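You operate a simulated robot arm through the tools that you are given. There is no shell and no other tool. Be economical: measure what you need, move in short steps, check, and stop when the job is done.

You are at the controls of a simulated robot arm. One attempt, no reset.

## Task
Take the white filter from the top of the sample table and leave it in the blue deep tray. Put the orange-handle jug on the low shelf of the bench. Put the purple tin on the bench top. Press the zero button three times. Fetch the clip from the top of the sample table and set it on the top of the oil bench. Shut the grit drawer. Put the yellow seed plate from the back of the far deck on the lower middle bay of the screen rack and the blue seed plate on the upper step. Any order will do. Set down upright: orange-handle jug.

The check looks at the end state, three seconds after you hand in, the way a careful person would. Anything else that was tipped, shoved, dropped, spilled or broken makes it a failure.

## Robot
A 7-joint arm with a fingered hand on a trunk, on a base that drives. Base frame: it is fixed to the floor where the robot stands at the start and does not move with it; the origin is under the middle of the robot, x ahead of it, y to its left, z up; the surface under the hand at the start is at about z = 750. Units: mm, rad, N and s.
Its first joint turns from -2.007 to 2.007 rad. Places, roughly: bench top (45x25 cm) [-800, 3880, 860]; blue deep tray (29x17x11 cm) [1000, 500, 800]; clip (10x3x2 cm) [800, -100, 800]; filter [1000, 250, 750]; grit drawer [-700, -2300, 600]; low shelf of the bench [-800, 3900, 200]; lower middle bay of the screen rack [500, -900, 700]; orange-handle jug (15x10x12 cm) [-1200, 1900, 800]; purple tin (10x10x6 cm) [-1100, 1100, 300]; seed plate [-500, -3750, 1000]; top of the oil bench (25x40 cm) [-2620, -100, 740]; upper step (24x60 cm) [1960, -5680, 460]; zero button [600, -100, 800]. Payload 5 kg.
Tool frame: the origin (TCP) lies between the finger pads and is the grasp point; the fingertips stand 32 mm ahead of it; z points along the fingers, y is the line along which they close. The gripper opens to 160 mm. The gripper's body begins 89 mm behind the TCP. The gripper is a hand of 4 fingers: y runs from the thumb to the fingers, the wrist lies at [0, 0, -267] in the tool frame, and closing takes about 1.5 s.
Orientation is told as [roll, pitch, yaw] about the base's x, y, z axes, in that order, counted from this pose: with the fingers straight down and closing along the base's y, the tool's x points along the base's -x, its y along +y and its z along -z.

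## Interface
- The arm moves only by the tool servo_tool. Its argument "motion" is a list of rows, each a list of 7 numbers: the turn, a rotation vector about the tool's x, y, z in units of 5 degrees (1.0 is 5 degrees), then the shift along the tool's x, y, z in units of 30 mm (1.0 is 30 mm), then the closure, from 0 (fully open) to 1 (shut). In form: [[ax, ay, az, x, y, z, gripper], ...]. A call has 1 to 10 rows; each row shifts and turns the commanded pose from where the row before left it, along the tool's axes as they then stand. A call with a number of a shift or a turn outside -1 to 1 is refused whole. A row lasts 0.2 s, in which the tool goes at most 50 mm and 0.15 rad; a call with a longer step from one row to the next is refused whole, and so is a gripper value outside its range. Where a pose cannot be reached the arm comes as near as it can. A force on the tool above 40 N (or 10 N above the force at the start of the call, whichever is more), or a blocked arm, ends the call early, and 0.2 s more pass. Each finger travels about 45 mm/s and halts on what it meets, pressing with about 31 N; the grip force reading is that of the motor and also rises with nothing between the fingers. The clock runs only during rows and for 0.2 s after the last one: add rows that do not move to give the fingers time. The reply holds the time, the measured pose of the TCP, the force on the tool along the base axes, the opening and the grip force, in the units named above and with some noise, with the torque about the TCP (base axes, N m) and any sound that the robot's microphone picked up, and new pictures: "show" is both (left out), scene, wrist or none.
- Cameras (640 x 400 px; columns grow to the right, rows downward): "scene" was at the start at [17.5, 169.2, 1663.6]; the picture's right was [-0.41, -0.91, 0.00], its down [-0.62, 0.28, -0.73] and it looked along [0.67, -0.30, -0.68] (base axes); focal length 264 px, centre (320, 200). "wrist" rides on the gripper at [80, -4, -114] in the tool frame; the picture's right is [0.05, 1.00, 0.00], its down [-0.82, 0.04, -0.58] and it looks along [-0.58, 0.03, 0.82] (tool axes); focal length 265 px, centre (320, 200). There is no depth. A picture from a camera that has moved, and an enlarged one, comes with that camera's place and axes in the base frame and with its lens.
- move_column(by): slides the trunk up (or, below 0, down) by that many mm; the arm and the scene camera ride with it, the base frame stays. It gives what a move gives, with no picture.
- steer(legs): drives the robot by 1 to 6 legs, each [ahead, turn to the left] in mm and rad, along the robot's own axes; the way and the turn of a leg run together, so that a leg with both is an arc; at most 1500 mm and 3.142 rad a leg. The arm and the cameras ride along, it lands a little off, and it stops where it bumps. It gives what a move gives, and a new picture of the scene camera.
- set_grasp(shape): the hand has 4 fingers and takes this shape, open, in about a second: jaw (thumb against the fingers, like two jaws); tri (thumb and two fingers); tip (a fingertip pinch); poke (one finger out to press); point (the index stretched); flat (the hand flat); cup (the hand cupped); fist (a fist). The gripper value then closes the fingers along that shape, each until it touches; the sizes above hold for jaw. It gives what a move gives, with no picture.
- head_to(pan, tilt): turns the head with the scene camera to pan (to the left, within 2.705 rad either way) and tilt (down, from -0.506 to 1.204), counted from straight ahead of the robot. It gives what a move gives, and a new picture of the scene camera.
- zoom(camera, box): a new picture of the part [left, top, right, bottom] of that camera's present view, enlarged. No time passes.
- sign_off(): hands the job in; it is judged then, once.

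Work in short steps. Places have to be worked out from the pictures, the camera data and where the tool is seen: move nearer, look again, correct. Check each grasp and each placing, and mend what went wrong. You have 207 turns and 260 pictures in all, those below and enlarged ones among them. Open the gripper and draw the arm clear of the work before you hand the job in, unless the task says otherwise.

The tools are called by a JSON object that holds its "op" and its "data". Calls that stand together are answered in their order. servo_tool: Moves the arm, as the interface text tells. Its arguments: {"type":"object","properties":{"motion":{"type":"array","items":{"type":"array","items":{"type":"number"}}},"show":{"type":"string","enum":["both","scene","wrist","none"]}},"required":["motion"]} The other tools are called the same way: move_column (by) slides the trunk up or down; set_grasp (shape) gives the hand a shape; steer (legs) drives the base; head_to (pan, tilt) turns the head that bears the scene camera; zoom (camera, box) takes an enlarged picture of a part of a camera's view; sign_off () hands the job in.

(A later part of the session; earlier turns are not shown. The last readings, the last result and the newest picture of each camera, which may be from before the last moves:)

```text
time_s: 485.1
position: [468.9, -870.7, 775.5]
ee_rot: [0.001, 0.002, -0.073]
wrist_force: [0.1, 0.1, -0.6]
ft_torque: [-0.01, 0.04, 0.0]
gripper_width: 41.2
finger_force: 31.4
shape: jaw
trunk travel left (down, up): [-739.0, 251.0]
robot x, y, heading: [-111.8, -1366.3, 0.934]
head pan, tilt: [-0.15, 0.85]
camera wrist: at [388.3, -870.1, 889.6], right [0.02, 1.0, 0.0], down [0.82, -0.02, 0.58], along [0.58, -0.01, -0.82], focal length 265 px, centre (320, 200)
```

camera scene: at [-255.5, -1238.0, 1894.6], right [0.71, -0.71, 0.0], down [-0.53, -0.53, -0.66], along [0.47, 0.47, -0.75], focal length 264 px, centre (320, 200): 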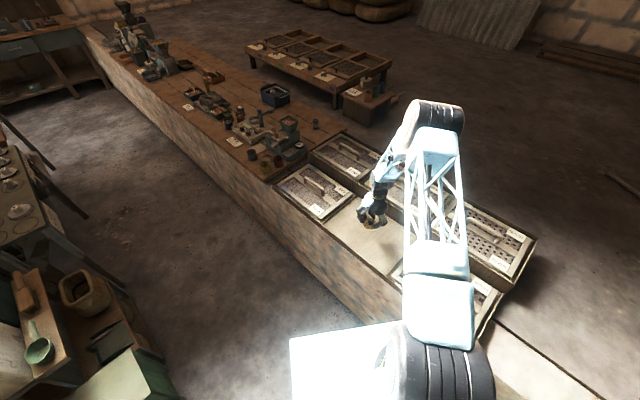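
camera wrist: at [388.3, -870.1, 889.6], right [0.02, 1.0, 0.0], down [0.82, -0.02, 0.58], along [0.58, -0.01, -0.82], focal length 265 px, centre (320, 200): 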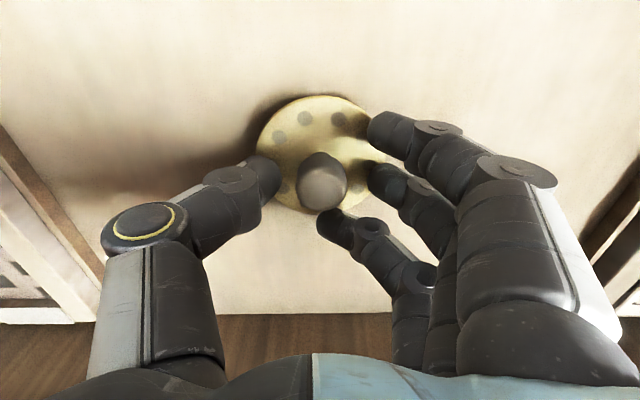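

{"op": "servo_tool", "data": {"motion": [[0, 0, 0, 0, 0, 0.15, 1], [0, 0, 0, 0, 0, 0.15, 1], [0, 0, 0, 0, 0, 0.1, 1], [0, 0, 0, 0, 0, 0.1, 1], [0, 0, 0, 0, 0, 0.1, 1], [0, 0, 0, 0, 0, 0.1, 1]], "show": "none"}}

{"op": "servo_tool", "data": {"motion": [[0, 0, 0, 0, 0, 0.07, 1], [0, 0, 0, 0, 0, 0.07, 1], [0, 0, 0, 0, 0, 0, 1]], "show": "wrist"}}

```text
time_s: 486.2
position: [468.3, -869.6, 766.9]
ee_rot: [0.004, -0.001, -0.075]
wrist_force: [-6.8, -5.3, 25.3]
ft_torque: [0.04, 0.33, 0.09]
gripper_width: 42.9
finger_force: 31.0
shape: jaw
trunk travel left (down, up): [-739.0, 251.0]
robot x, y, heading: [-113.5, -1369.8, 0.933]
head pan, tilt: [-0.15, 0.85]
stopped in row 5: the force on the tool passed its limit at 44 N (the readings are from after the stop); the commanded pose is now the measured one
```

```text
time_s: 486.6
position: [469.1, -869.2, 765.3]
ee_rot: [0.006, -0.002, -0.074]
wrist_force: [-7.1, -4.1, 23.9]
ft_torque: [0.01, 0.3, 0.06]
gripper_width: 43.0
finger_force: 30.8
shape: jaw
trunk travel left (down, up): [-739.0, 251.0]
robot x, y, heading: [-112.2, -1366.9, 0.936]
head pan, tilt: [-0.15, 0.85]
stopped in row 1: the force on the tool passed its limit at 44 N (the readings are from after the stop); the commanded pose is now the measured one
camera wrist: at [389.1, -868.6, 879.5], right [0.02, 1.0, 0.0], down [0.81, -0.02, 0.58], along [0.58, -0.01, -0.81], focal length 265 px, centre (320, 200)
```

wrist: 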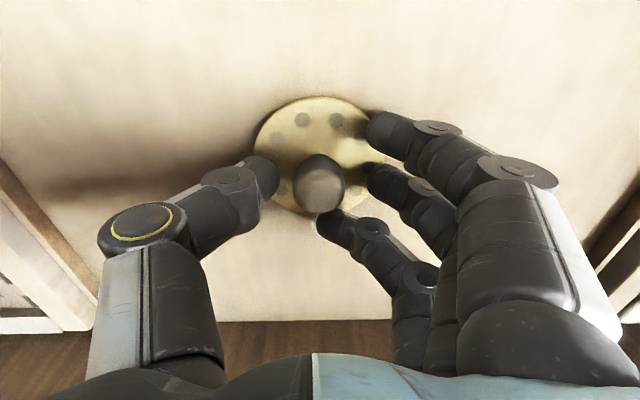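

The plate is down on the bay floor. I ease up 2 mm, open and rise.

{"op": "servo_tool", "data": {"motion": [[0, 0, 0, 0, 0, -0.06, 1], [0, 0, 0, 0, 0, 0, 0.7], [0, 0, 0, 0, 0, 0, 0.5], [0, 0, 0, 0, 0, 0, 0.5], [0, 0, 0, 0, 0, -0.2, 0.4], [0, 0, 0, 0, 0, -0.5, 0.4], [0, 0, 0, 0, 0, -1, 0.4], [0, 0, 0, 0, 0, -1, 0.4], [0, 0, 0, 0, 0, -1, 0.4], [0, 0, 0, 0, 0, -1, 0.4]], "show": "wrist"}}

```text
time_s: 488.8
position: [467.8, -872.2, 904.9]
ee_rot: [0.004, -0.002, -0.071]
wrist_force: [-0.1, -0.1, 0.6]
ft_torque: [0.0, -0.01, 0.0]
gripper_width: 95.2
finger_force: 0.1
shape: jaw
trunk travel left (down, up): [-739.0, 251.0]
robot x, y, heading: [-113.9, -1366.5, 0.935]
head pan, tilt: [-0.15, 0.85]
camera wrist: at [387.3, -871.4, 1018.9], right [0.02, 1.0, 0.0], down [0.82, -0.02, 0.58], along [0.58, -0.01, -0.82], focal length 265 px, centre (320, 200)
```

wrist: 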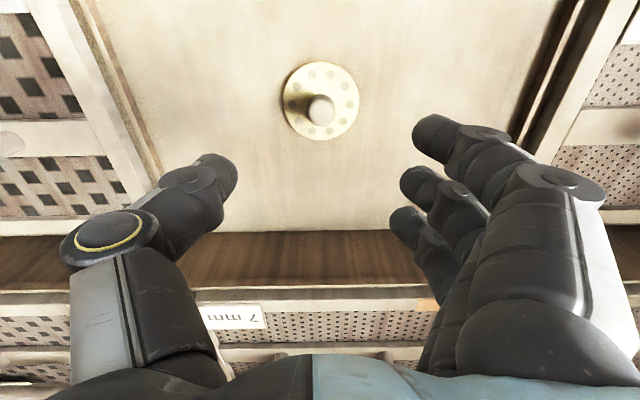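

The yellow plate rests in the lower middle bay. I raise and retract the arm, then drive back for the blue plate.

{"op": "servo_tool", "data": {"motion": [[0, 0, 0, 0, 0, -1, 0.5], [0, 0, 0, 0, 0, -1, 0.5], [0, 0, 0, 0, 0, -1, 0.5], [0, 0, 0, 0, 0, -1, 0.5], [0, 0, 0, 0, 0, -1, 0.5], [0, 0, 0, 0, 0, -1, 0.5], [0, 0, 0, 0, 0, -1, 0.5], [0, 0, 0, 0, 0, -1, 0.5], [0, 0, 0, 0, 0, -1, 0.5], [0, 0, 0, 0.9, 0, 0, 0.5]], "show": "none"}}

{"op": "servo_tool", "data": {"motion": [[0, 0, 0, 1, 0, 0, 0.5], [0, 0, 0, 1, 0, 0, 0.5], [0, 0, 0, 1, 0, 0, 0.5], [0, 0, 0, 1, 0, 0, 0.5], [0, 0, 0, 1, 0, 0, 0.5], [0, 0, 0, 1, 0, 0, 0.5], [0, 0, 0, 1, 0, 0, 0.5], [0, 0, 0, 1, 0, 0, 0.5], [0, 0, 0, 1, 0, 0, 0.5], [0, 0, 0, 1, 0, 0, 0.5]], "show": "none"}}

{"op": "servo_tool", "data": {"motion": [[0, 0, 0, 1, 0, 0, 0.5], [0, 0, 0, 1, 0, 0, 0.5], [0, 0, 0, 1, 0, 0, 0.5], [0, 0, 0, 1, 0, 0, 0.5], [0, 0, 0, 1, 0, 0, 0.5]], "show": "none"}}

{"op": "steer", "data": {"legs": [[-150, 0], [0, -0.93], [-1030, 0], [0, -1.57], [1000, 0], [1040, 0]]}}

{"op": "head_to", "data": {"pan": 1.3, "tilt": 0.6}}

```text
time_s: 490.9
position: [440.7, -867.6, 1178.5]
ee_rot: [0.003, -0.003, -0.073]
wrist_force: [0.4, -0.4, 0.1]
ft_torque: [-0.04, 0.0, 0.0]
gripper_width: 80.7
finger_force: 0.1
shape: jaw
trunk travel left (down, up): [-739.0, 251.0]
robot x, y, heading: [-114.3, -1368.8, 0.936]
head pan, tilt: [-0.15, 0.85]
```

```text
time_s: 493.1
position: [142.0, -848.5, 1176.8]
ee_rot: [0.003, 0.0, -0.072]
wrist_force: [0.3, -0.1, -0.2]
ft_torque: [0.0, 0.03, 0.03]
gripper_width: 80.5
finger_force: 0.0
shape: jaw
trunk travel left (down, up): [-739.0, 251.0]
robot x, y, heading: [-115.6, -1367.3, 0.935]
head pan, tilt: [-0.15, 0.85]
```

```text
time_s: 494.4
position: [-9.0, -835.0, 1177.0]
ee_rot: [0.003, -0.003, -0.073]
wrist_force: [0.1, 0.2, -0.3]
ft_torque: [0.01, -0.03, -0.03]
gripper_width: 80.7
finger_force: 0.0
shape: jaw
trunk travel left (down, up): [-739.0, 251.0]
robot x, y, heading: [-112.0, -1364.3, 0.933]
head pan, tilt: [-0.15, 0.85]
```

```text
time_s: 517.2
position: [-957.1, -4095.2, 1176.3]
ee_rot: [0.004, -0.002, -2.563]
wrist_force: [0.9, -0.9, 0.1]
ft_torque: [0.0, -0.06, -0.02]
gripper_width: 80.9
finger_force: 0.1
shape: jaw
trunk travel left (down, up): [-739.0, 251.0]
robot x, y, heading: [-1196.9, -3603.5, -1.558]
head pan, tilt: [-0.15, 0.85]
camera scene: at [-1002.5, -3620.7, 1894.4], right [-0.99, 0.13, 0.0], down [0.1, 0.74, -0.66], along [-0.09, -0.65, -0.75], focal length 264 px, centre (320, 200)
```

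scene: 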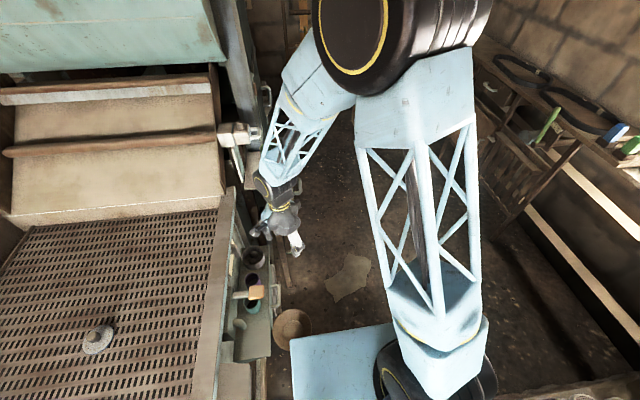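

```text
time_s: 518.8
position: [-957.3, -4095.4, 1176.7]
ee_rot: [0.001, 0.0, -2.563]
wrist_force: [0.1, 0.5, -0.5]
ft_torque: [-0.03, 0.0, 0.01]
gripper_width: 80.8
finger_force: 0.0
shape: jaw
trunk travel left (down, up): [-739.0, 251.0]
robot x, y, heading: [-1196.0, -3605.9, -1.551]
head pan, tilt: [1.3, 0.6]
camera scene: at [-906.5, -3565.1, 1915.3], right [-0.25, -0.97, 0.0], down [-0.55, 0.14, -0.82], along [0.8, -0.21, -0.57], focal length 264 px, centre (320, 200)
```

scene: 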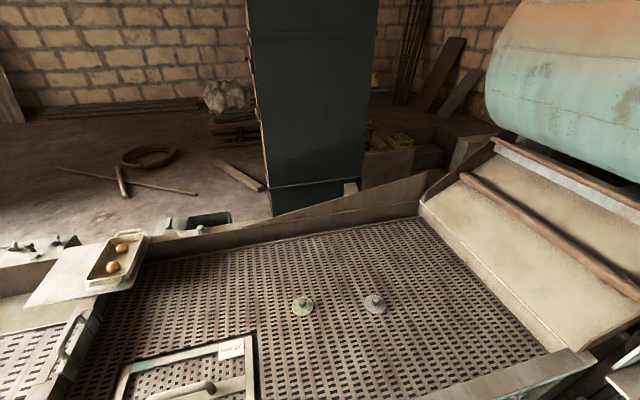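

Blue plate ≈(-383,-3914). I move the hand over it.

{"op": "servo_tool", "data": {"motion": [[0, 0, 0, 0.965, 0.27, 0, 0.5], [0, 0, 0, 0.965, 0.27, 0, 0.5], [0, 0, 0, 0.965, 0.27, 0, 0.5], [0, 0, 0, 0.965, 0.27, 0, 0.5], [0, 0, 0, 0.965, 0.27, 0, 0.5], [0, 0, 0, 0.965, 0.27, 0, 0.5], [0, 0, 0, 0.965, 0.27, 0, 0.5], [0, 0, 0, 0.965, 0.27, 0, 0.5], [0, 0, 0, 0.965, 0.27, 0, 0.5], [0, 0, 0, 0.965, 0.27, 0, 0.5]], "show": "none"}}

{"op": "servo_tool", "data": {"motion": [[0, 0, 0, 0.965, 0.27, 0, 0.5], [0, 0, 0, 0.965, 0.27, 0, 0.5], [0, 0, 0, 0.965, 0.27, 0, 0.5], [0, 0, 0, 0.965, 0.27, 0, 0.5], [0, 0, 0, 0.965, 0.27, 0, 0.5], [0, 0, 0, 0.965, 0.27, 0, 0.5], [0, 0, 0, 0.965, 0.27, 0, 0.5], [0, 0, 0, 0.965, 0.27, 0, 0.5], [0, 0, 0, 0.965, 0.27, 0.5, 0.5], [0, 0, 0, 0.965, 0.27, 0.5, 0.5]], "show": "wrist"}}

```text
time_s: 521.0
position: [-670.2, -4004.3, 1176.8]
ee_rot: [0.004, -0.004, -2.562]
wrist_force: [1.0, -0.1, -0.8]
ft_torque: [0.0, 0.02, -0.01]
gripper_width: 80.4
finger_force: 0.0
shape: jaw
trunk travel left (down, up): [-739.0, 251.0]
robot x, y, heading: [-1193.7, -3607.0, -1.555]
head pan, tilt: [1.3, 0.6]
```

```text
time_s: 523.2
position: [-383.2, -3912.3, 1145.7]
ee_rot: [0.002, -0.003, -2.563]
wrist_force: [0.1, -0.2, 0.3]
ft_torque: [0.0, 0.01, 0.02]
gripper_width: 80.7
finger_force: 0.0
shape: jaw
trunk travel left (down, up): [-739.0, 251.0]
robot x, y, heading: [-1197.8, -3604.1, -1.554]
head pan, tilt: [1.3, 0.6]
camera wrist: at [-316.9, -3865.9, 1258.8], right [0.59, -0.81, 0.0], down [-0.66, -0.48, 0.58], along [-0.47, -0.34, -0.81], focal length 265 px, centre (320, 200)
```

wrist: 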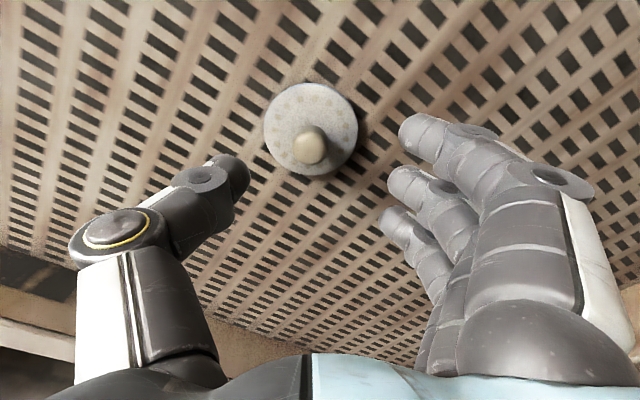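

Plate at (-389,-3908). Small correction, lower to z≈1079 and close.

{"op": "servo_tool", "data": {"motion": [[0, 0, 0, -0.1, -0.22, 0.7, 0.5], [0, 0, 0, 0, 0, 0.7, 0.5], [0, 0, 0, 0, 0, 0.6, 0.5], [0, 0, 0, 0, 0, 0.2, 0.5], [0, 0, 0, 0, 0, 0, 0.5]], "show": "wrist"}}

```text
time_s: 524.4
position: [-390.2, -3907.9, 1079.9]
ee_rot: [0.002, -0.001, -2.562]
wrist_force: [-0.1, -0.4, 0.1]
ft_torque: [-0.03, -0.01, 0.01]
gripper_width: 80.5
finger_force: 0.1
shape: jaw
trunk travel left (down, up): [-739.0, 251.0]
robot x, y, heading: [-1196.0, -3604.8, -1.556]
head pan, tilt: [1.3, 0.6]
camera wrist: at [-325.3, -3860.1, 1193.5], right [0.59, -0.81, 0.0], down [-0.66, -0.48, 0.58], along [-0.47, -0.34, -0.81], focal length 265 px, centre (320, 200)
```

wrist: 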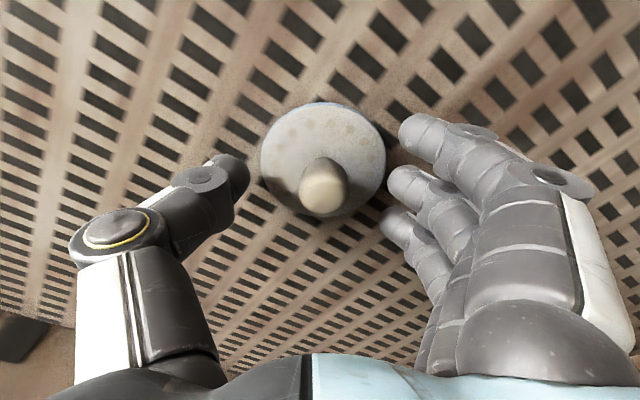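

{"op": "servo_tool", "data": {"motion": [[0, 0, 0, 0, 0, 0, 0.7], [0, 0, 0, 0, 0, 0, 0.85], [0, 0, 0, 0, 0, 0, 1], [0, 0, 0, 0, 0, 0, 1], [0, 0, 0, 0, 0, 0, 1], [0, 0, 0, 0, 0, 0, 1], [0, 0, 0, 0, 0, 0, 1], [0, 0, 0, 0, 0, 0, 1], [0, 0, 0, 0, 0, -0.3, 1], [0, 0, 0, 0, 0, -0.7, 1]], "show": "wrist"}}

```text
time_s: 526.6
position: [-392.4, -3908.9, 1110.8]
ee_rot: [0.002, 0.0, -2.563]
wrist_force: [1.0, 0.1, -0.6]
ft_torque: [0.0, 0.02, -0.03]
gripper_width: 5.7
finger_force: 30.5
shape: jaw
trunk travel left (down, up): [-739.0, 251.0]
robot x, y, heading: [-1196.4, -3603.2, -1.557]
head pan, tilt: [1.3, 0.6]
camera wrist: at [-326.2, -3861.5, 1223.5], right [0.59, -0.81, 0.0], down [-0.66, -0.48, 0.58], along [-0.47, -0.34, -0.82], focal length 265 px, centre (320, 200)
```

wrist: 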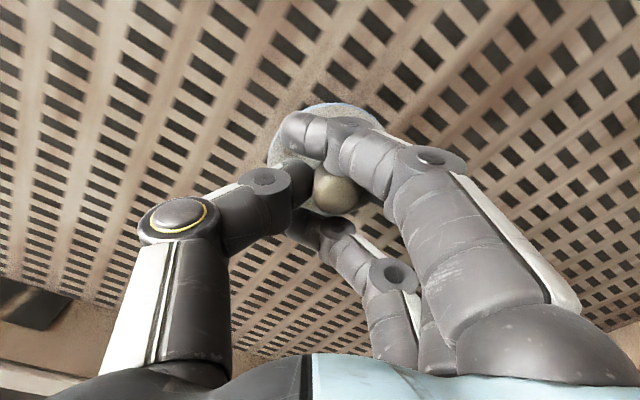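

I lift further to confirm it follows.

{"op": "servo_tool", "data": {"motion": [[0, 0, 0, 0, 0, -1, 1], [0, 0, 0, 0, 0, -1, 1], [0, 0, 0, 0, 0, -0.6, 1]], "show": "wrist"}}

{"op": "head_to", "data": {"pan": 0.5, "tilt": 0.5}}

```text
time_s: 527.4
position: [-391.4, -3907.0, 1188.9]
ee_rot: [0.003, -0.002, -2.563]
wrist_force: [-0.3, 0.2, -0.5]
ft_torque: [0.02, -0.01, -0.01]
gripper_width: 5.4
finger_force: 31.6
shape: jaw
trunk travel left (down, up): [-739.0, 251.0]
robot x, y, heading: [-1195.5, -3606.7, -1.556]
head pan, tilt: [1.3, 0.6]
camera wrist: at [-325.7, -3859.6, 1302.7], right [0.59, -0.81, 0.0], down [-0.66, -0.48, 0.58], along [-0.47, -0.34, -0.82], focal length 265 px, centre (320, 200)
```

wrist: 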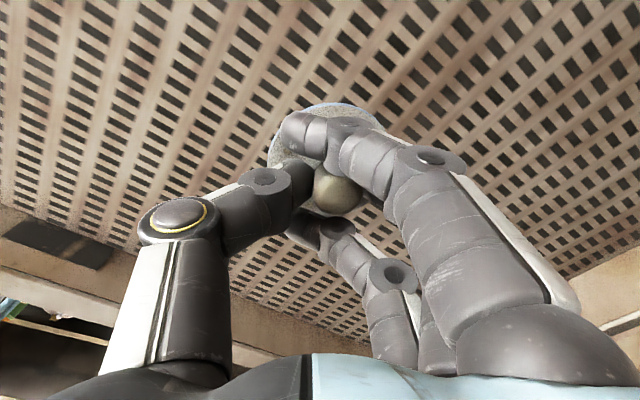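

```text
time_s: 528.5
position: [-390.1, -3906.4, 1189.1]
ee_rot: [0.004, -0.002, -2.562]
wrist_force: [0.3, 0.1, -1.0]
ft_torque: [0.01, 0.01, -0.02]
gripper_width: 5.5
finger_force: 30.9
shape: jaw
trunk travel left (down, up): [-739.0, 251.0]
robot x, y, heading: [-1191.6, -3606.7, -1.557]
head pan, tilt: [0.499, 0.499]
camera scene: at [-946.6, -3621.8, 1924.3], right [-0.87, -0.49, 0.0], down [-0.24, 0.42, -0.88], along [0.43, -0.76, -0.48], focal length 264 px, centre (320, 200)
```

scene: 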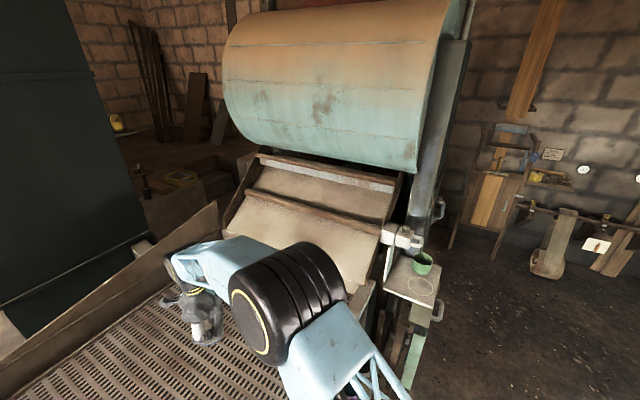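

The blue plate is held. I retract the arm in front of the robot and look south for the way round the machine.

{"op": "servo_tool", "data": {"motion": [[0, 0, 0, -0.965, -0.27, 0, 1], [0, 0, 0, -0.965, -0.27, 0, 1], [0, 0, 0, -0.965, -0.27, 0, 1], [0, 0, 0, -0.965, -0.27, 0, 1], [0, 0, 0, -0.965, -0.27, 0, 1], [0, 0, 0, -0.965, -0.27, 0, 1], [0, 0, 0, -0.965, -0.27, 0, 1], [0, 0, 0, -0.965, -0.27, 0, 1], [0, 0, 0, -0.965, -0.27, 0, 1], [0, 0, 0, -0.965, -0.27, 0, 1]], "show": "none"}}

{"op": "servo_tool", "data": {"motion": [[0, 0, 0, -0.965, -0.27, 0, 1], [0, 0, 0, -0.965, -0.27, 0, 1], [0, 0, 0, -0.965, -0.27, 0, 1], [0, 0, 0, -0.965, -0.27, 0, 1], [0, 0, 0, -0.965, -0.27, 0, 1], [0, 0, 0, -0.965, -0.27, 0, 1], [0, 0, 0, -0.965, -0.27, 0, 1], [0, 0, 0, -0.965, -0.27, 0, 1], [0, 0, 0, -0.965, -0.27, 0, 1], [0, 0, 0, -0.965, -0.27, 0, 1]], "show": "none"}}

{"op": "head_to", "data": {"pan": 0.2, "tilt": 0.45}}

{"op": "head_to", "data": {"pan": -0.75, "tilt": 0.6}}

```text
time_s: 530.7
position: [-677.3, -4001.3, 1190.6]
ee_rot: [0.003, -0.001, -2.562]
wrist_force: [-0.6, 0.8, -1.5]
ft_torque: [-0.01, -0.03, 0.0]
gripper_width: 5.7
finger_force: 30.6
shape: jaw
trunk travel left (down, up): [-739.0, 251.0]
robot x, y, heading: [-1197.0, -3604.7, -1.556]
head pan, tilt: [0.499, 0.499]
```

```text
time_s: 532.9
position: [-964.0, -4091.0, 1189.8]
ee_rot: [0.004, -0.003, -2.56]
wrist_force: [-0.7, 0.6, -0.3]
ft_torque: [0.03, -0.02, 0.01]
gripper_width: 5.5
finger_force: 30.6
shape: jaw
trunk travel left (down, up): [-739.0, 251.0]
robot x, y, heading: [-1195.3, -3606.1, -1.556]
head pan, tilt: [0.499, 0.499]
```

```text
time_s: 533.7
position: [-963.3, -4090.1, 1190.4]
ee_rot: [0.004, -0.002, -2.563]
wrist_force: [-0.8, -0.2, -1.1]
ft_torque: [0.01, 0.0, -0.02]
gripper_width: 5.8
finger_force: 30.9
shape: jaw
trunk travel left (down, up): [-739.0, 251.0]
robot x, y, heading: [-1198.4, -3607.2, -1.556]
head pan, tilt: [0.201, 0.45]
camera scene: at [-972.4, -3632.5, 1928.9], right [-0.98, -0.21, 0.0], down [-0.09, 0.43, -0.9], along [0.19, -0.88, -0.44], focal length 264 px, centre (320, 200)
```

scene: 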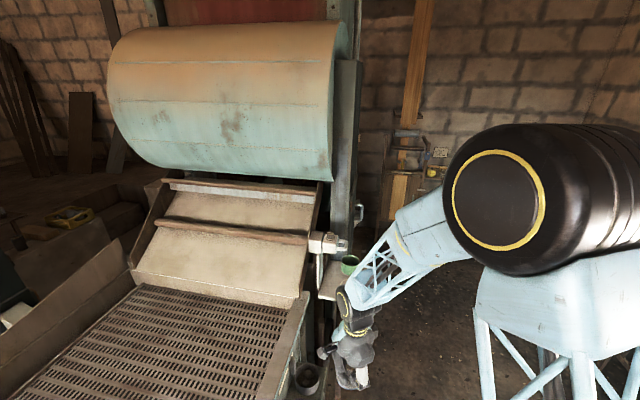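

```text
time_s: 534.9
position: [-963.3, -4090.8, 1189.2]
ee_rot: [0.004, -0.003, -2.563]
wrist_force: [0.5, 0.3, -1.5]
ft_torque: [0.0, 0.01, -0.01]
gripper_width: 5.8
finger_force: 30.8
shape: jaw
trunk travel left (down, up): [-739.0, 251.0]
robot x, y, heading: [-1196.3, -3604.8, -1.552]
head pan, tilt: [-0.75, 0.6]
camera scene: at [-1051.2, -3608.4, 1915.4], right [-0.74, 0.67, 0.0], down [0.38, 0.42, -0.83], along [-0.55, -0.61, -0.56], focal length 264 px, centre (320, 200)
```

scene: 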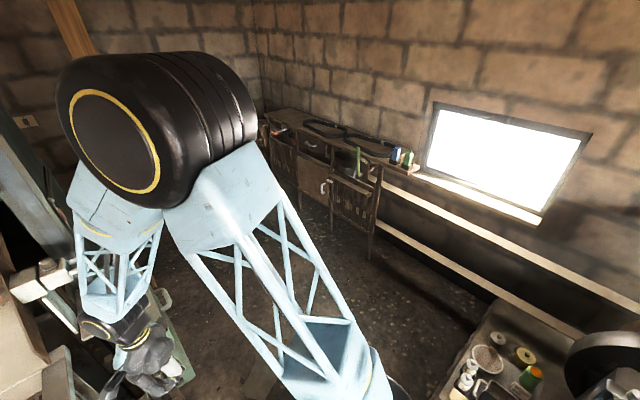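

The way south is open west of the floor bowl and sack. I go around them in short legs.

{"op": "steer", "data": {"legs": [[0, -0.53], [455, 0], [0, -0.19], [590, 0], [0, 0.7], [500, 0]]}}

{"op": "head_to", "data": {"pan": 0.9, "tilt": 0.45}}

```text
time_s: 547.4
position: [-1604.8, -5462.5, 1189.7]
ee_rot: [0.003, -0.002, -2.623]
wrist_force: [0.9, 0.2, -0.9]
ft_torque: [0.04, 0.03, 0.01]
gripper_width: 5.6
finger_force: 30.9
shape: jaw
trunk travel left (down, up): [-739.0, 251.0]
robot x, y, heading: [-1804.8, -4966.2, -1.613]
head pan, tilt: [-0.75, 0.6]
camera scene: at [-1664.1, -4976.3, 1915.3], right [-0.7, 0.71, 0.0], down [0.4, 0.4, -0.82], along [-0.59, -0.58, -0.57], focal length 264 px, centre (320, 200)
```

scene: 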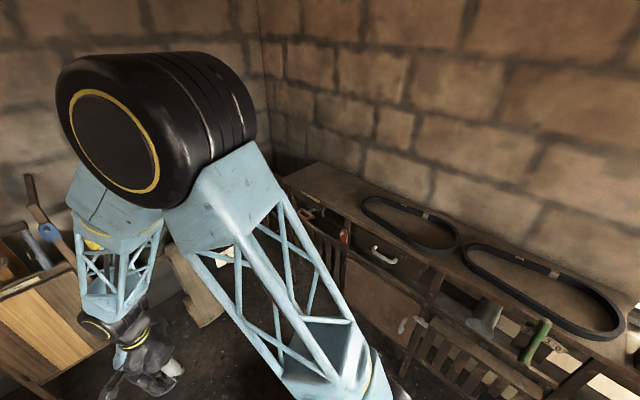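

```text
time_s: 549.1
position: [-1605.4, -5462.5, 1189.3]
ee_rot: [0.003, 0.0, -2.623]
wrist_force: [-1.0, 0.5, -0.5]
ft_torque: [-0.01, -0.01, 0.0]
gripper_width: 5.6
finger_force: 30.9
shape: jaw
trunk travel left (down, up): [-739.0, 251.0]
robot x, y, heading: [-1806.4, -4965.6, -1.616]
head pan, tilt: [0.901, 0.45]
camera scene: at [-1531.6, -4973.7, 1928.9], right [-0.66, -0.76, 0.0], down [-0.33, 0.29, -0.9], along [0.68, -0.59, -0.44], focal length 264 px, centre (320, 200)
```

scene: 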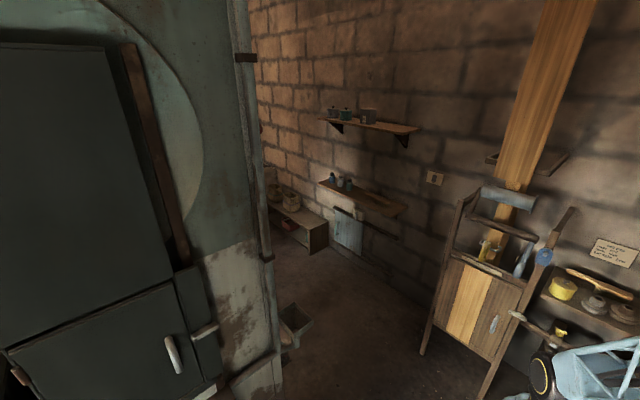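

There is a passage behind the machine: about (-1100,-5930), then past a bucket near (-370,-5700). I proceed in two legs.

{"op": "steer", "data": {"legs": [[0, 0.677], [1195, 0], [0, 0.475]]}}

{"op": "head_to", "data": {"pan": 0.3, "tilt": 0.55}}

```text
time_s: 558.4
position: [-585.2, -5919.1, 1190.1]
ee_rot: [0.003, -0.002, -1.472]
wrist_force: [-0.9, 1.1, -0.4]
ft_torque: [-0.02, 0.02, -0.03]
gripper_width: 5.5
finger_force: 30.8
shape: jaw
trunk travel left (down, up): [-739.0, 251.0]
robot x, y, heading: [-1122.8, -5902.2, -0.466]
head pan, tilt: [0.901, 0.45]
camera scene: at [-1000.7, -5653.6, 1928.8], right [0.42, -0.91, 0.0], down [-0.39, -0.18, -0.9], along [0.82, 0.38, -0.44], focal length 264 px, centre (320, 200)
```

scene: 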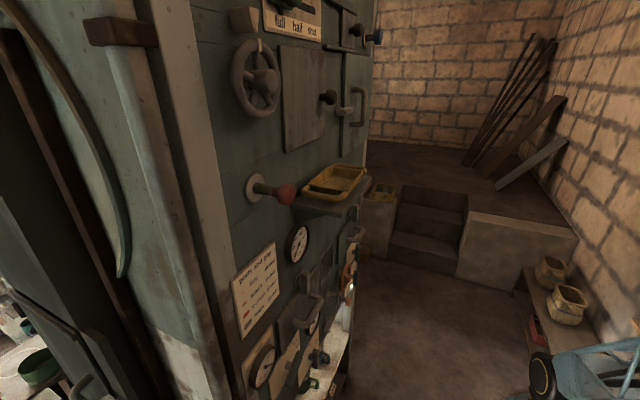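

```text
time_s: 559.4
position: [-586.3, -5919.6, 1188.9]
ee_rot: [0.004, -0.003, -1.472]
wrist_force: [0.5, 0.0, -0.6]
ft_torque: [-0.01, 0.02, -0.02]
gripper_width: 5.7
finger_force: 31.0
shape: jaw
trunk travel left (down, up): [-739.0, 251.0]
robot x, y, heading: [-1124.6, -5899.5, -0.464]
head pan, tilt: [0.3, 0.55]
camera scene: at [-995.4, -5707.4, 1919.8], right [-0.16, -0.99, 0.0], down [-0.52, 0.09, -0.85], along [0.84, -0.14, -0.52], focal length 264 px, centre (320, 200)
```

scene: 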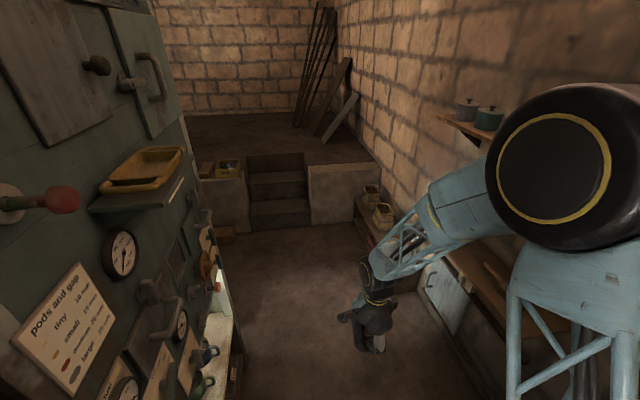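

The steps rise to the east at (1960,-5680). I continue past the bucket and then toward the steps.

{"op": "steer", "data": {"legs": [[0, 0.05], [770, 0], [0, 0.66]]}}

{"op": "head_to", "data": {"pan": 0.0, "tilt": 0.6}}

```text
time_s: 565.9
position: [2.2, -5868.0, 1188.8]
ee_rot: [0.005, -0.003, -0.742]
wrist_force: [0.8, 0.1, -0.9]
ft_torque: [0.0, 0.01, 0.0]
gripper_width: 5.8
finger_force: 31.1
shape: jaw
trunk travel left (down, up): [-739.0, 251.0]
robot x, y, heading: [-410.8, -6211.3, 0.262]
head pan, tilt: [0.3, 0.55]
camera scene: at [-444.0, -5984.0, 1919.8], right [0.53, -0.84, 0.0], down [-0.44, -0.28, -0.85], along [0.72, 0.46, -0.52], focal length 264 px, centre (320, 200)
```

scene: 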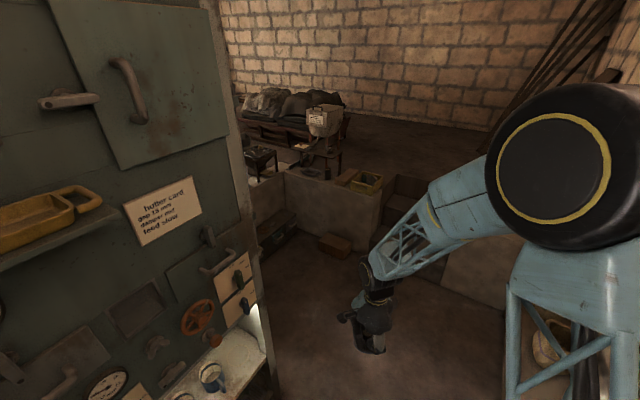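

```text
time_s: 566.7
position: [2.5, -5867.6, 1189.0]
ee_rot: [0.003, 0.0, -0.743]
wrist_force: [0.0, -0.1, -0.8]
ft_torque: [-0.03, 0.02, 0.0]
gripper_width: 5.3
finger_force: 30.9
shape: jaw
trunk travel left (down, up): [-739.0, 251.0]
robot x, y, heading: [-413.0, -6213.5, 0.265]
head pan, tilt: [0.0, 0.6]
camera scene: at [-434.4, -6009.1, 1915.3], right [0.26, -0.97, 0.0], down [-0.55, -0.15, -0.83], along [0.8, 0.22, -0.56], focal length 264 px, centre (320, 200)
```

scene: 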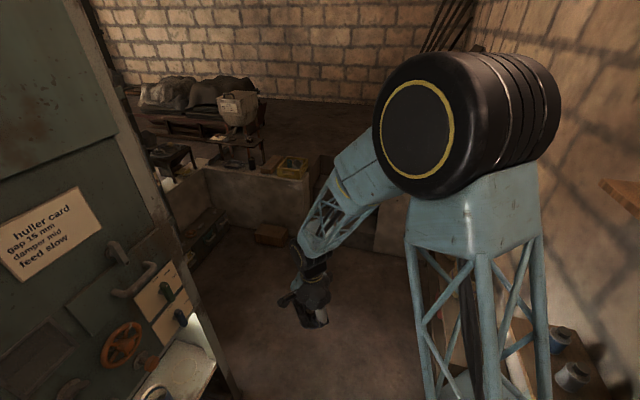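

{"op": "steer", "data": {"legs": [[1400, -0.05]]}}

{"op": "head_to", "data": {"pan": 0.0, "tilt": 0.7}}

```text
time_s: 573.5
position: [1340.4, -5565.1, 1188.8]
ee_rot: [0.003, -0.001, -0.79]
wrist_force: [-0.1, -0.3, -1.4]
ft_torque: [-0.02, -0.01, 0.01]
gripper_width: 5.4
finger_force: 31.0
shape: jaw
trunk travel left (down, up): [-739.0, 251.0]
robot x, y, heading: [909.2, -5889.5, 0.215]
head pan, tilt: [0.0, 0.6]
camera scene: at [896.8, -5684.8, 1915.3], right [0.21, -0.98, 0.0], down [-0.55, -0.12, -0.82], along [0.81, 0.18, -0.57], focal length 264 px, centre (320, 200)
```

scene: 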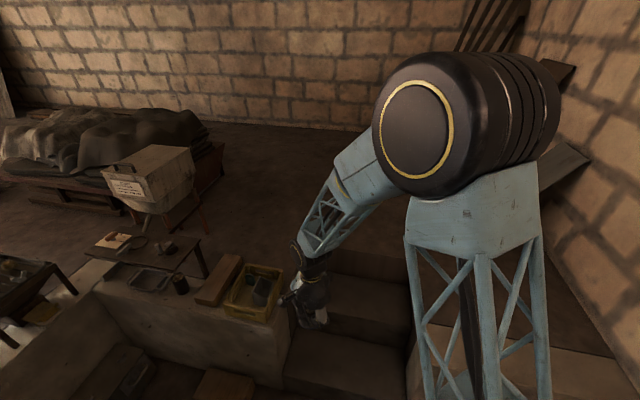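

```text
time_s: 574.2
position: [1339.3, -5565.3, 1189.7]
ee_rot: [0.002, -0.003, -0.792]
wrist_force: [0.0, 0.0, -0.6]
ft_torque: [0.03, -0.02, -0.02]
gripper_width: 5.6
finger_force: 30.7
shape: jaw
trunk travel left (down, up): [-739.0, 251.0]
robot x, y, heading: [911.0, -5889.8, 0.212]
head pan, tilt: [0.0, 0.7]
camera scene: at [893.1, -5685.6, 1906.7], right [0.21, -0.98, 0.0], down [-0.63, -0.14, -0.77], along [0.75, 0.16, -0.64], focal length 264 px, centre (320, 200)
```

scene: 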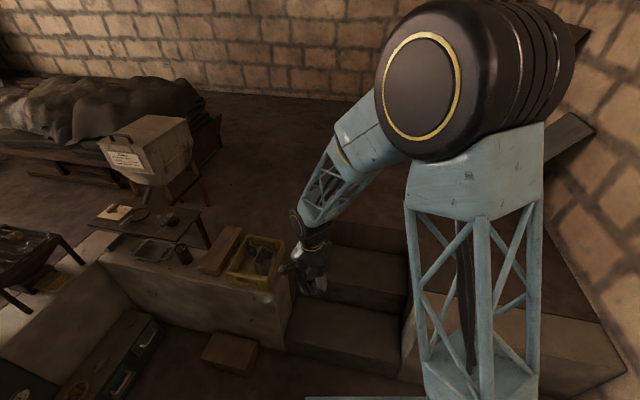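

Both treads are visible; upper tread ≈(1975,-5730) at z 460. I drive 150 mm closer and extend over it.

{"op": "steer", "data": {"legs": [[150, 0]]}}

{"op": "servo_tool", "data": {"motion": [[0, 0, 0, -0.94, 0.456, 0, 1], [0, 0, 0, -0.94, 0.456, 0, 1], [0, 0, 0, -0.94, 0.456, 0, 1], [0, 0, 0, -0.94, 0.456, 0, 1], [0, 0, 0, -0.94, 0.456, 0, 1], [0, 0, 0, -0.94, 0.456, 0, 1], [0, 0, 0, -0.94, 0.456, 0, 1], [0, 0, 0, -0.94, 0.456, 0, 1], [0, 0, 0, -0.94, 0.456, 0, 1], [0, 0, 0, -0.94, 0.456, 0, 1]], "show": "wrist"}}

```text
time_s: 575.5
position: [1488.9, -5532.8, 1188.3]
ee_rot: [0.0, -0.002, -0.789]
wrist_force: [0.8, -0.7, 0.1]
ft_torque: [0.01, 0.04, 0.0]
gripper_width: 5.5
finger_force: 31.0
shape: jaw
trunk travel left (down, up): [-739.0, 251.0]
robot x, y, heading: [1058.2, -5854.3, 0.214]
head pan, tilt: [0.0, 0.7]
camera scene: at [1042.2, -5652.8, 1906.6], right [0.21, -0.98, 0.0], down [-0.63, -0.14, -0.76], along [0.75, 0.16, -0.65], focal length 264 px, centre (320, 200)
```

scene: 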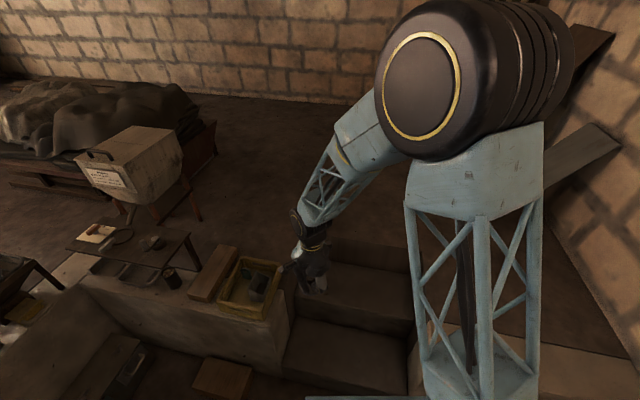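

```text
time_s: 577.7
position: [1783.4, -5637.3, 1187.4]
ee_rot: [0.004, -0.003, -0.789]
wrist_force: [0.4, 0.6, -1.4]
ft_torque: [-0.03, 0.03, -0.02]
gripper_width: 5.3
finger_force: 31.6
shape: jaw
trunk travel left (down, up): [-739.0, 251.0]
robot x, y, heading: [1059.3, -5855.9, 0.22]
head pan, tilt: [0.0, 0.7]
camera wrist: at [1723.8, -5582.5, 1301.5], right [0.67, 0.74, 0.0], down [0.6, -0.55, 0.58], along [0.43, -0.39, -0.82], focal length 265 px, centre (320, 200)
```

wrist: 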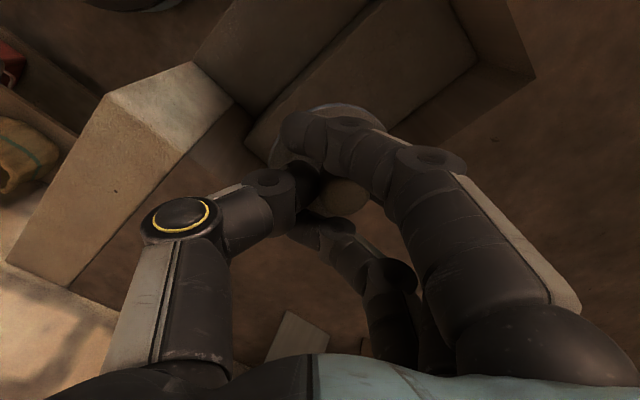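

{"op": "head_to", "data": {"pan": 0.15, "tilt": 0.75}}

{"op": "zoom", "data": {"camera": "scene", "box": [220, 160, 520, 360]}}

```text
time_s: 578.4
position: [1781.5, -5636.3, 1188.5]
ee_rot: [0.005, -0.002, -0.791]
wrist_force: [0.4, 0.8, -0.4]
ft_torque: [0.0, 0.03, -0.03]
gripper_width: 5.5
finger_force: 31.3
shape: jaw
trunk travel left (down, up): [-739.0, 251.0]
robot x, y, heading: [1056.0, -5859.6, 0.215]
head pan, tilt: [0.15, 0.75]
camera scene: at [1035.2, -5642.1, 1902.5], right [0.36, -0.93, 0.0], down [-0.64, -0.24, -0.73], along [0.68, 0.26, -0.68], focal length 264 px, centre (320, 200)
```

scene: 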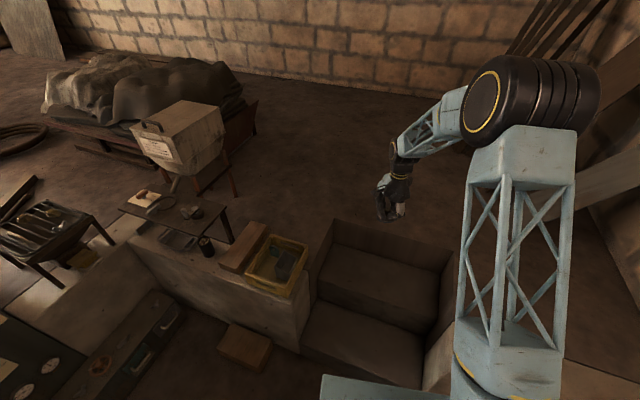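

```text
2.00 times, centred on (370, 260) of scene
camera zoom: at [1035.2, -5642.1, 1902.5], right [0.36, -0.93, 0.0], down [-0.64, -0.24, -0.73], along [0.68, 0.26, -0.68], focal length 529 px, centre (220, 80)
```

zoom: 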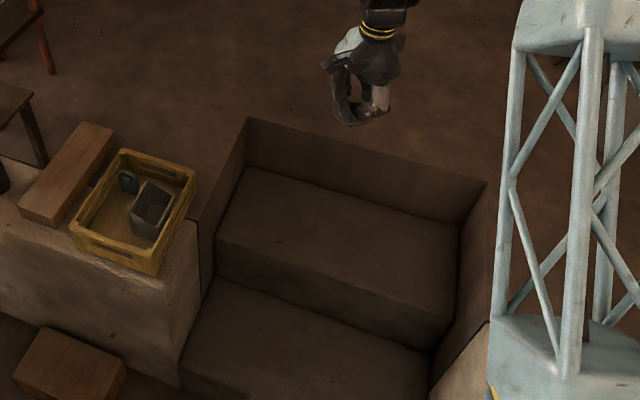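

The upper tread spans x 1800–2110, y -6010..-5325 at z≈460. I move over (1957,-5680) and lower the trunk.

{"op": "servo_tool", "data": {"motion": [[0, 0, 0, -0.85, 0.51, 0, 1], [0, 0, 0, -0.85, 0.51, 0, 1], [0, 0, 0, -0.85, 0.51, 0, 1], [0, 0, 0, -0.85, 0.51, 0, 1], [0, 0, 0, -0.85, 0.51, 0, 1], [0, 0, 0, -0.85, 0.51, 0, 1]], "show": "none"}}

{"op": "move_column", "data": {"by": -400}}

{"op": "servo_tool", "data": {"motion": [[0, 0, 0, 0, 0, 0.2, 1]]}}

```text
time_s: 579.8
position: [1955.8, -5679.9, 1187.7]
ee_rot: [0.003, 0.0, -0.792]
wrist_force: [-0.8, 0.9, -0.8]
ft_torque: [0.05, 0.04, 0.04]
gripper_width: 5.4
finger_force: 30.4
shape: jaw
trunk travel left (down, up): [-739.0, 251.0]
robot x, y, heading: [1057.2, -5854.7, 0.218]
head pan, tilt: [0.15, 0.75]
```

```text
time_s: 583.7
position: [1955.0, -5680.2, 789.9]
ee_rot: [0.003, -0.003, -0.79]
wrist_force: [-0.5, 0.9, -0.7]
ft_torque: [-0.01, 0.01, 0.01]
gripper_width: 5.5
finger_force: 31.8
shape: jaw
trunk travel left (down, up): [-339.0, 651.0]
robot x, y, heading: [1055.5, -5858.8, 0.215]
head pan, tilt: [0.15, 0.75]
```

```text
time_s: 584.1
position: [1955.4, -5679.9, 785.9]
ee_rot: [0.004, -0.002, -0.79]
wrist_force: [0.5, -0.1, -1.1]
ft_torque: [-0.01, 0.0, -0.04]
gripper_width: 5.3
finger_force: 30.9
shape: jaw
trunk travel left (down, up): [-339.0, 651.0]
robot x, y, heading: [1054.4, -5859.4, 0.214]
head pan, tilt: [0.15, 0.75]
camera scene: at [1034.8, -5642.0, 1502.5], right [0.36, -0.93, 0.0], down [-0.64, -0.24, -0.73], along [0.68, 0.26, -0.68], focal length 264 px, centre (320, 200)
camera wrist: at [1896.1, -5625.5, 898.0], right [0.67, 0.74, 0.0], down [0.6, -0.55, 0.58], along [0.43, -0.39, -0.82], focal length 265 px, centre (320, 200)
```

scene: 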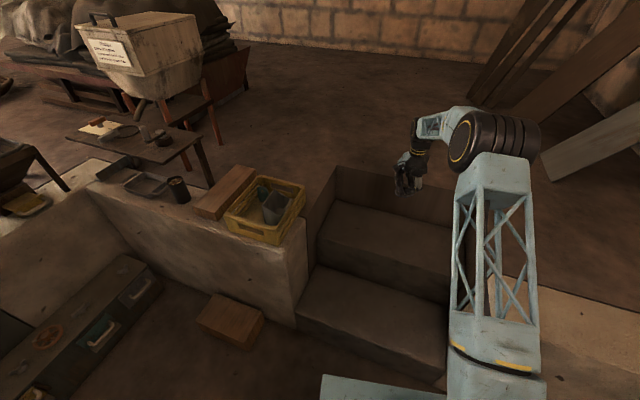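
wrist: 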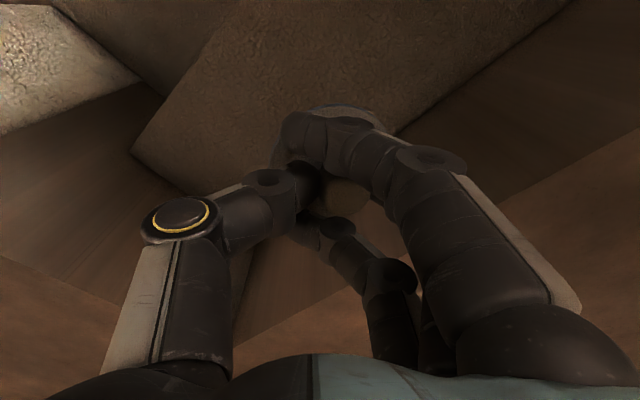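

Position is right over the tread. I lower the trunk another 200 mm and look.

{"op": "move_column", "data": {"by": -200}}

{"op": "servo_tool", "data": {"motion": [[0, 0, 0, 0, 0, 0.6, 1], [0, 0, 0, 0, 0, 0.4, 1]]}}

{"op": "zoom", "data": {"camera": "scene", "box": [300, 130, 500, 310]}}

```text
time_s: 586.2
position: [1955.5, -5681.0, 584.4]
ee_rot: [0.004, -0.002, -0.791]
wrist_force: [1.2, -0.8, -0.5]
ft_torque: [-0.01, 0.0, -0.02]
gripper_width: 5.5
finger_force: 30.9
shape: jaw
trunk travel left (down, up): [-139.0, 851.0]
robot x, y, heading: [1059.3, -5859.0, 0.219]
head pan, tilt: [0.15, 0.75]
```

```text
time_s: 586.8
position: [1957.2, -5681.1, 554.1]
ee_rot: [0.004, -0.002, -0.79]
wrist_force: [-0.4, 0.6, -0.5]
ft_torque: [0.04, 0.02, 0.02]
gripper_width: 5.3
finger_force: 30.5
shape: jaw
trunk travel left (down, up): [-139.0, 851.0]
robot x, y, heading: [1053.7, -5856.7, 0.218]
head pan, tilt: [0.15, 0.75]
camera scene: at [1034.8, -5642.1, 1302.5], right [0.36, -0.93, 0.0], down [-0.64, -0.24, -0.73], along [0.68, 0.26, -0.68], focal length 264 px, centre (320, 200)
camera wrist: at [1897.9, -5626.8, 668.0], right [0.67, 0.74, 0.0], down [0.6, -0.55, 0.58], along [0.43, -0.39, -0.82], focal length 265 px, centre (320, 200)
```

scene: 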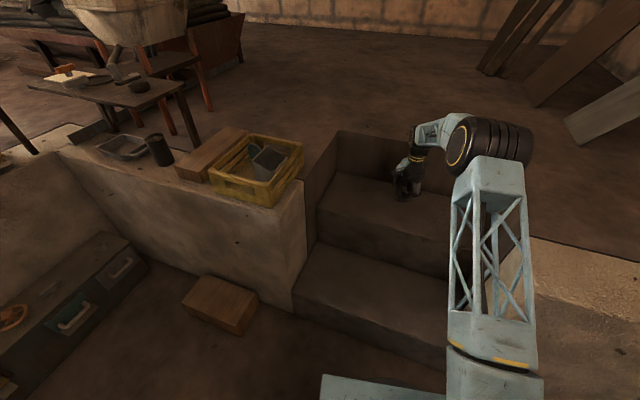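
wrist: 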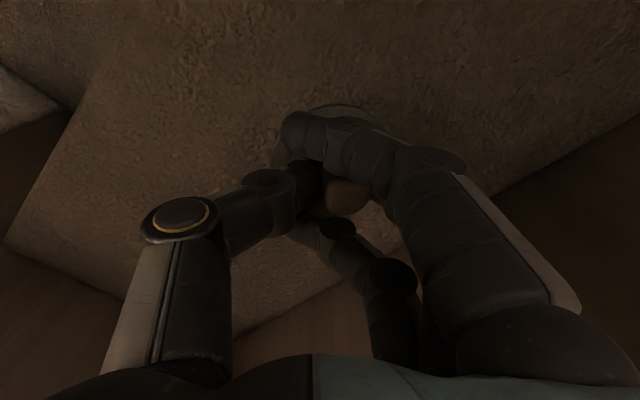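

```text
2.22 times, centred on (400, 220) of scene
camera zoom: at [1034.8, -5642.1, 1302.5], right [0.36, -0.93, 0.0], down [-0.64, -0.24, -0.73], along [0.68, 0.26, -0.68], focal length 588 px, centre (142, 156)
```

zoom: 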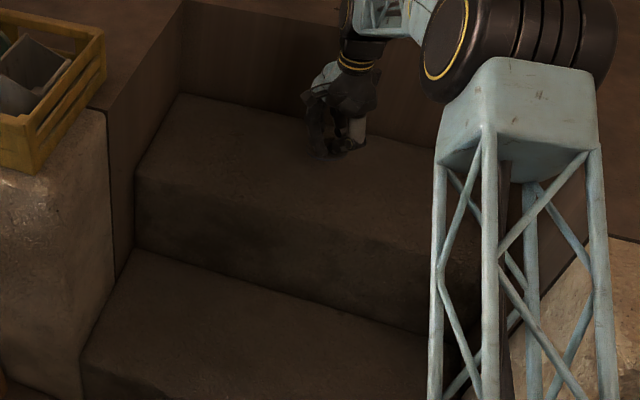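

Over the middle of the tread. I lower slowly to contact.

{"op": "servo_tool", "data": {"motion": [[0, 0, 0, 0, 0, 0.5, 1], [0, 0, 0, 0, 0, 0.4, 1], [0, 0, 0, 0, 0, 0.2, 1], [0, 0, 0, 0, 0, 0.1, 1], [0, 0, 0, 0, 0, 0.1, 1], [0, 0, 0, 0, 0, 0.1, 1], [0, 0, 0, 0, 0, 0.1, 1], [0, 0, 0, 0, 0, 0.1, 1]], "show": "none"}}

{"op": "servo_tool", "data": {"motion": [[0, 0, 0, 0, 0, 0.1, 1], [0, 0, 0, 0, 0, 0.1, 1], [0, 0, 0, 0, 0, 0.1, 1]], "show": "wrist"}}

```text
time_s: 588.6
position: [1956.0, -5679.4, 507.9]
ee_rot: [0.005, -0.002, -0.791]
wrist_force: [-1.1, -3.0, 12.1]
ft_torque: [0.34, -0.44, 0.01]
gripper_width: 6.3
finger_force: 31.2
shape: jaw
trunk travel left (down, up): [-139.0, 851.0]
robot x, y, heading: [1060.9, -5861.6, 0.214]
head pan, tilt: [0.15, 0.75]
```

```text
time_s: 589.5
position: [1957.3, -5679.3, 505.1]
ee_rot: [0.009, -0.008, -0.792]
wrist_force: [-4.6, -2.5, 20.0]
ft_torque: [0.59, -0.33, 0.09]
gripper_width: 7.8
finger_force: 31.1
shape: jaw
trunk travel left (down, up): [-139.0, 851.0]
robot x, y, heading: [1059.6, -5854.1, 0.211]
head pan, tilt: [0.15, 0.75]
stopped in row 3: the force on the tool passed its limit at 42 N (the readings are from after the stop); the commanded pose is now the measured one
camera wrist: at [1897.5, -5624.8, 617.9], right [0.67, 0.74, 0.01], down [0.6, -0.55, 0.58], along [0.44, -0.39, -0.81], focal length 265 px, centre (320, 200)
```

wrist: 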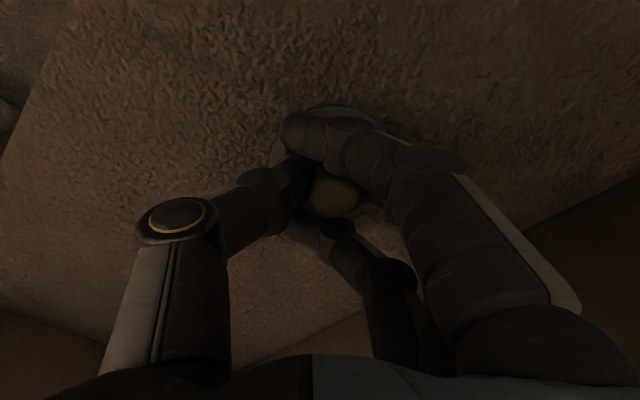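

The plate is on the tread. I ease up 2 mm, open and rise.

{"op": "servo_tool", "data": {"motion": [[0, 0, 0, 0, 0, -0.07, 1], [0, 0, 0, 0, 0, 0, 0.8], [0, 0, 0, 0, 0, 0, 0.6], [0, 0, 0, 0, 0, 0, 0.5], [0, 0, 0, 0, 0, 0, 0.4], [0, 0, 0, 0, 0, -0.2, 0.4], [0, 0, 0, 0, 0, -0.6, 0.4], [0, 0, 0, 0, 0, -1, 0.4], [0, 0, 0, 0, 0, -1, 0.4], [0, 0, 0, 0, 0, -1, 0.4]], "show": "wrist"}}

```text
time_s: 591.7
position: [1954.4, -5680.4, 616.5]
ee_rot: [0.006, -0.004, -0.791]
wrist_force: [0.6, 0.2, 0.5]
ft_torque: [0.0, 0.02, 0.0]
gripper_width: 95.4
finger_force: 0.1
shape: jaw
trunk travel left (down, up): [-139.0, 851.0]
robot x, y, heading: [1059.0, -5857.3, 0.218]
head pan, tilt: [0.15, 0.75]
camera wrist: at [1896.7, -5625.7, 729.8], right [0.67, 0.74, 0.01], down [0.6, -0.55, 0.58], along [0.43, -0.39, -0.81], focal length 265 px, centre (320, 200)
```

wrist: 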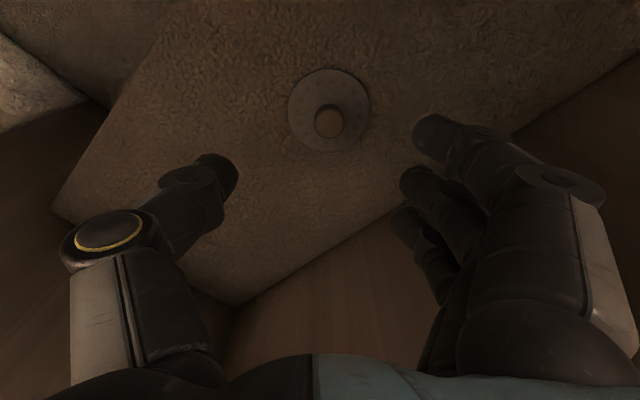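

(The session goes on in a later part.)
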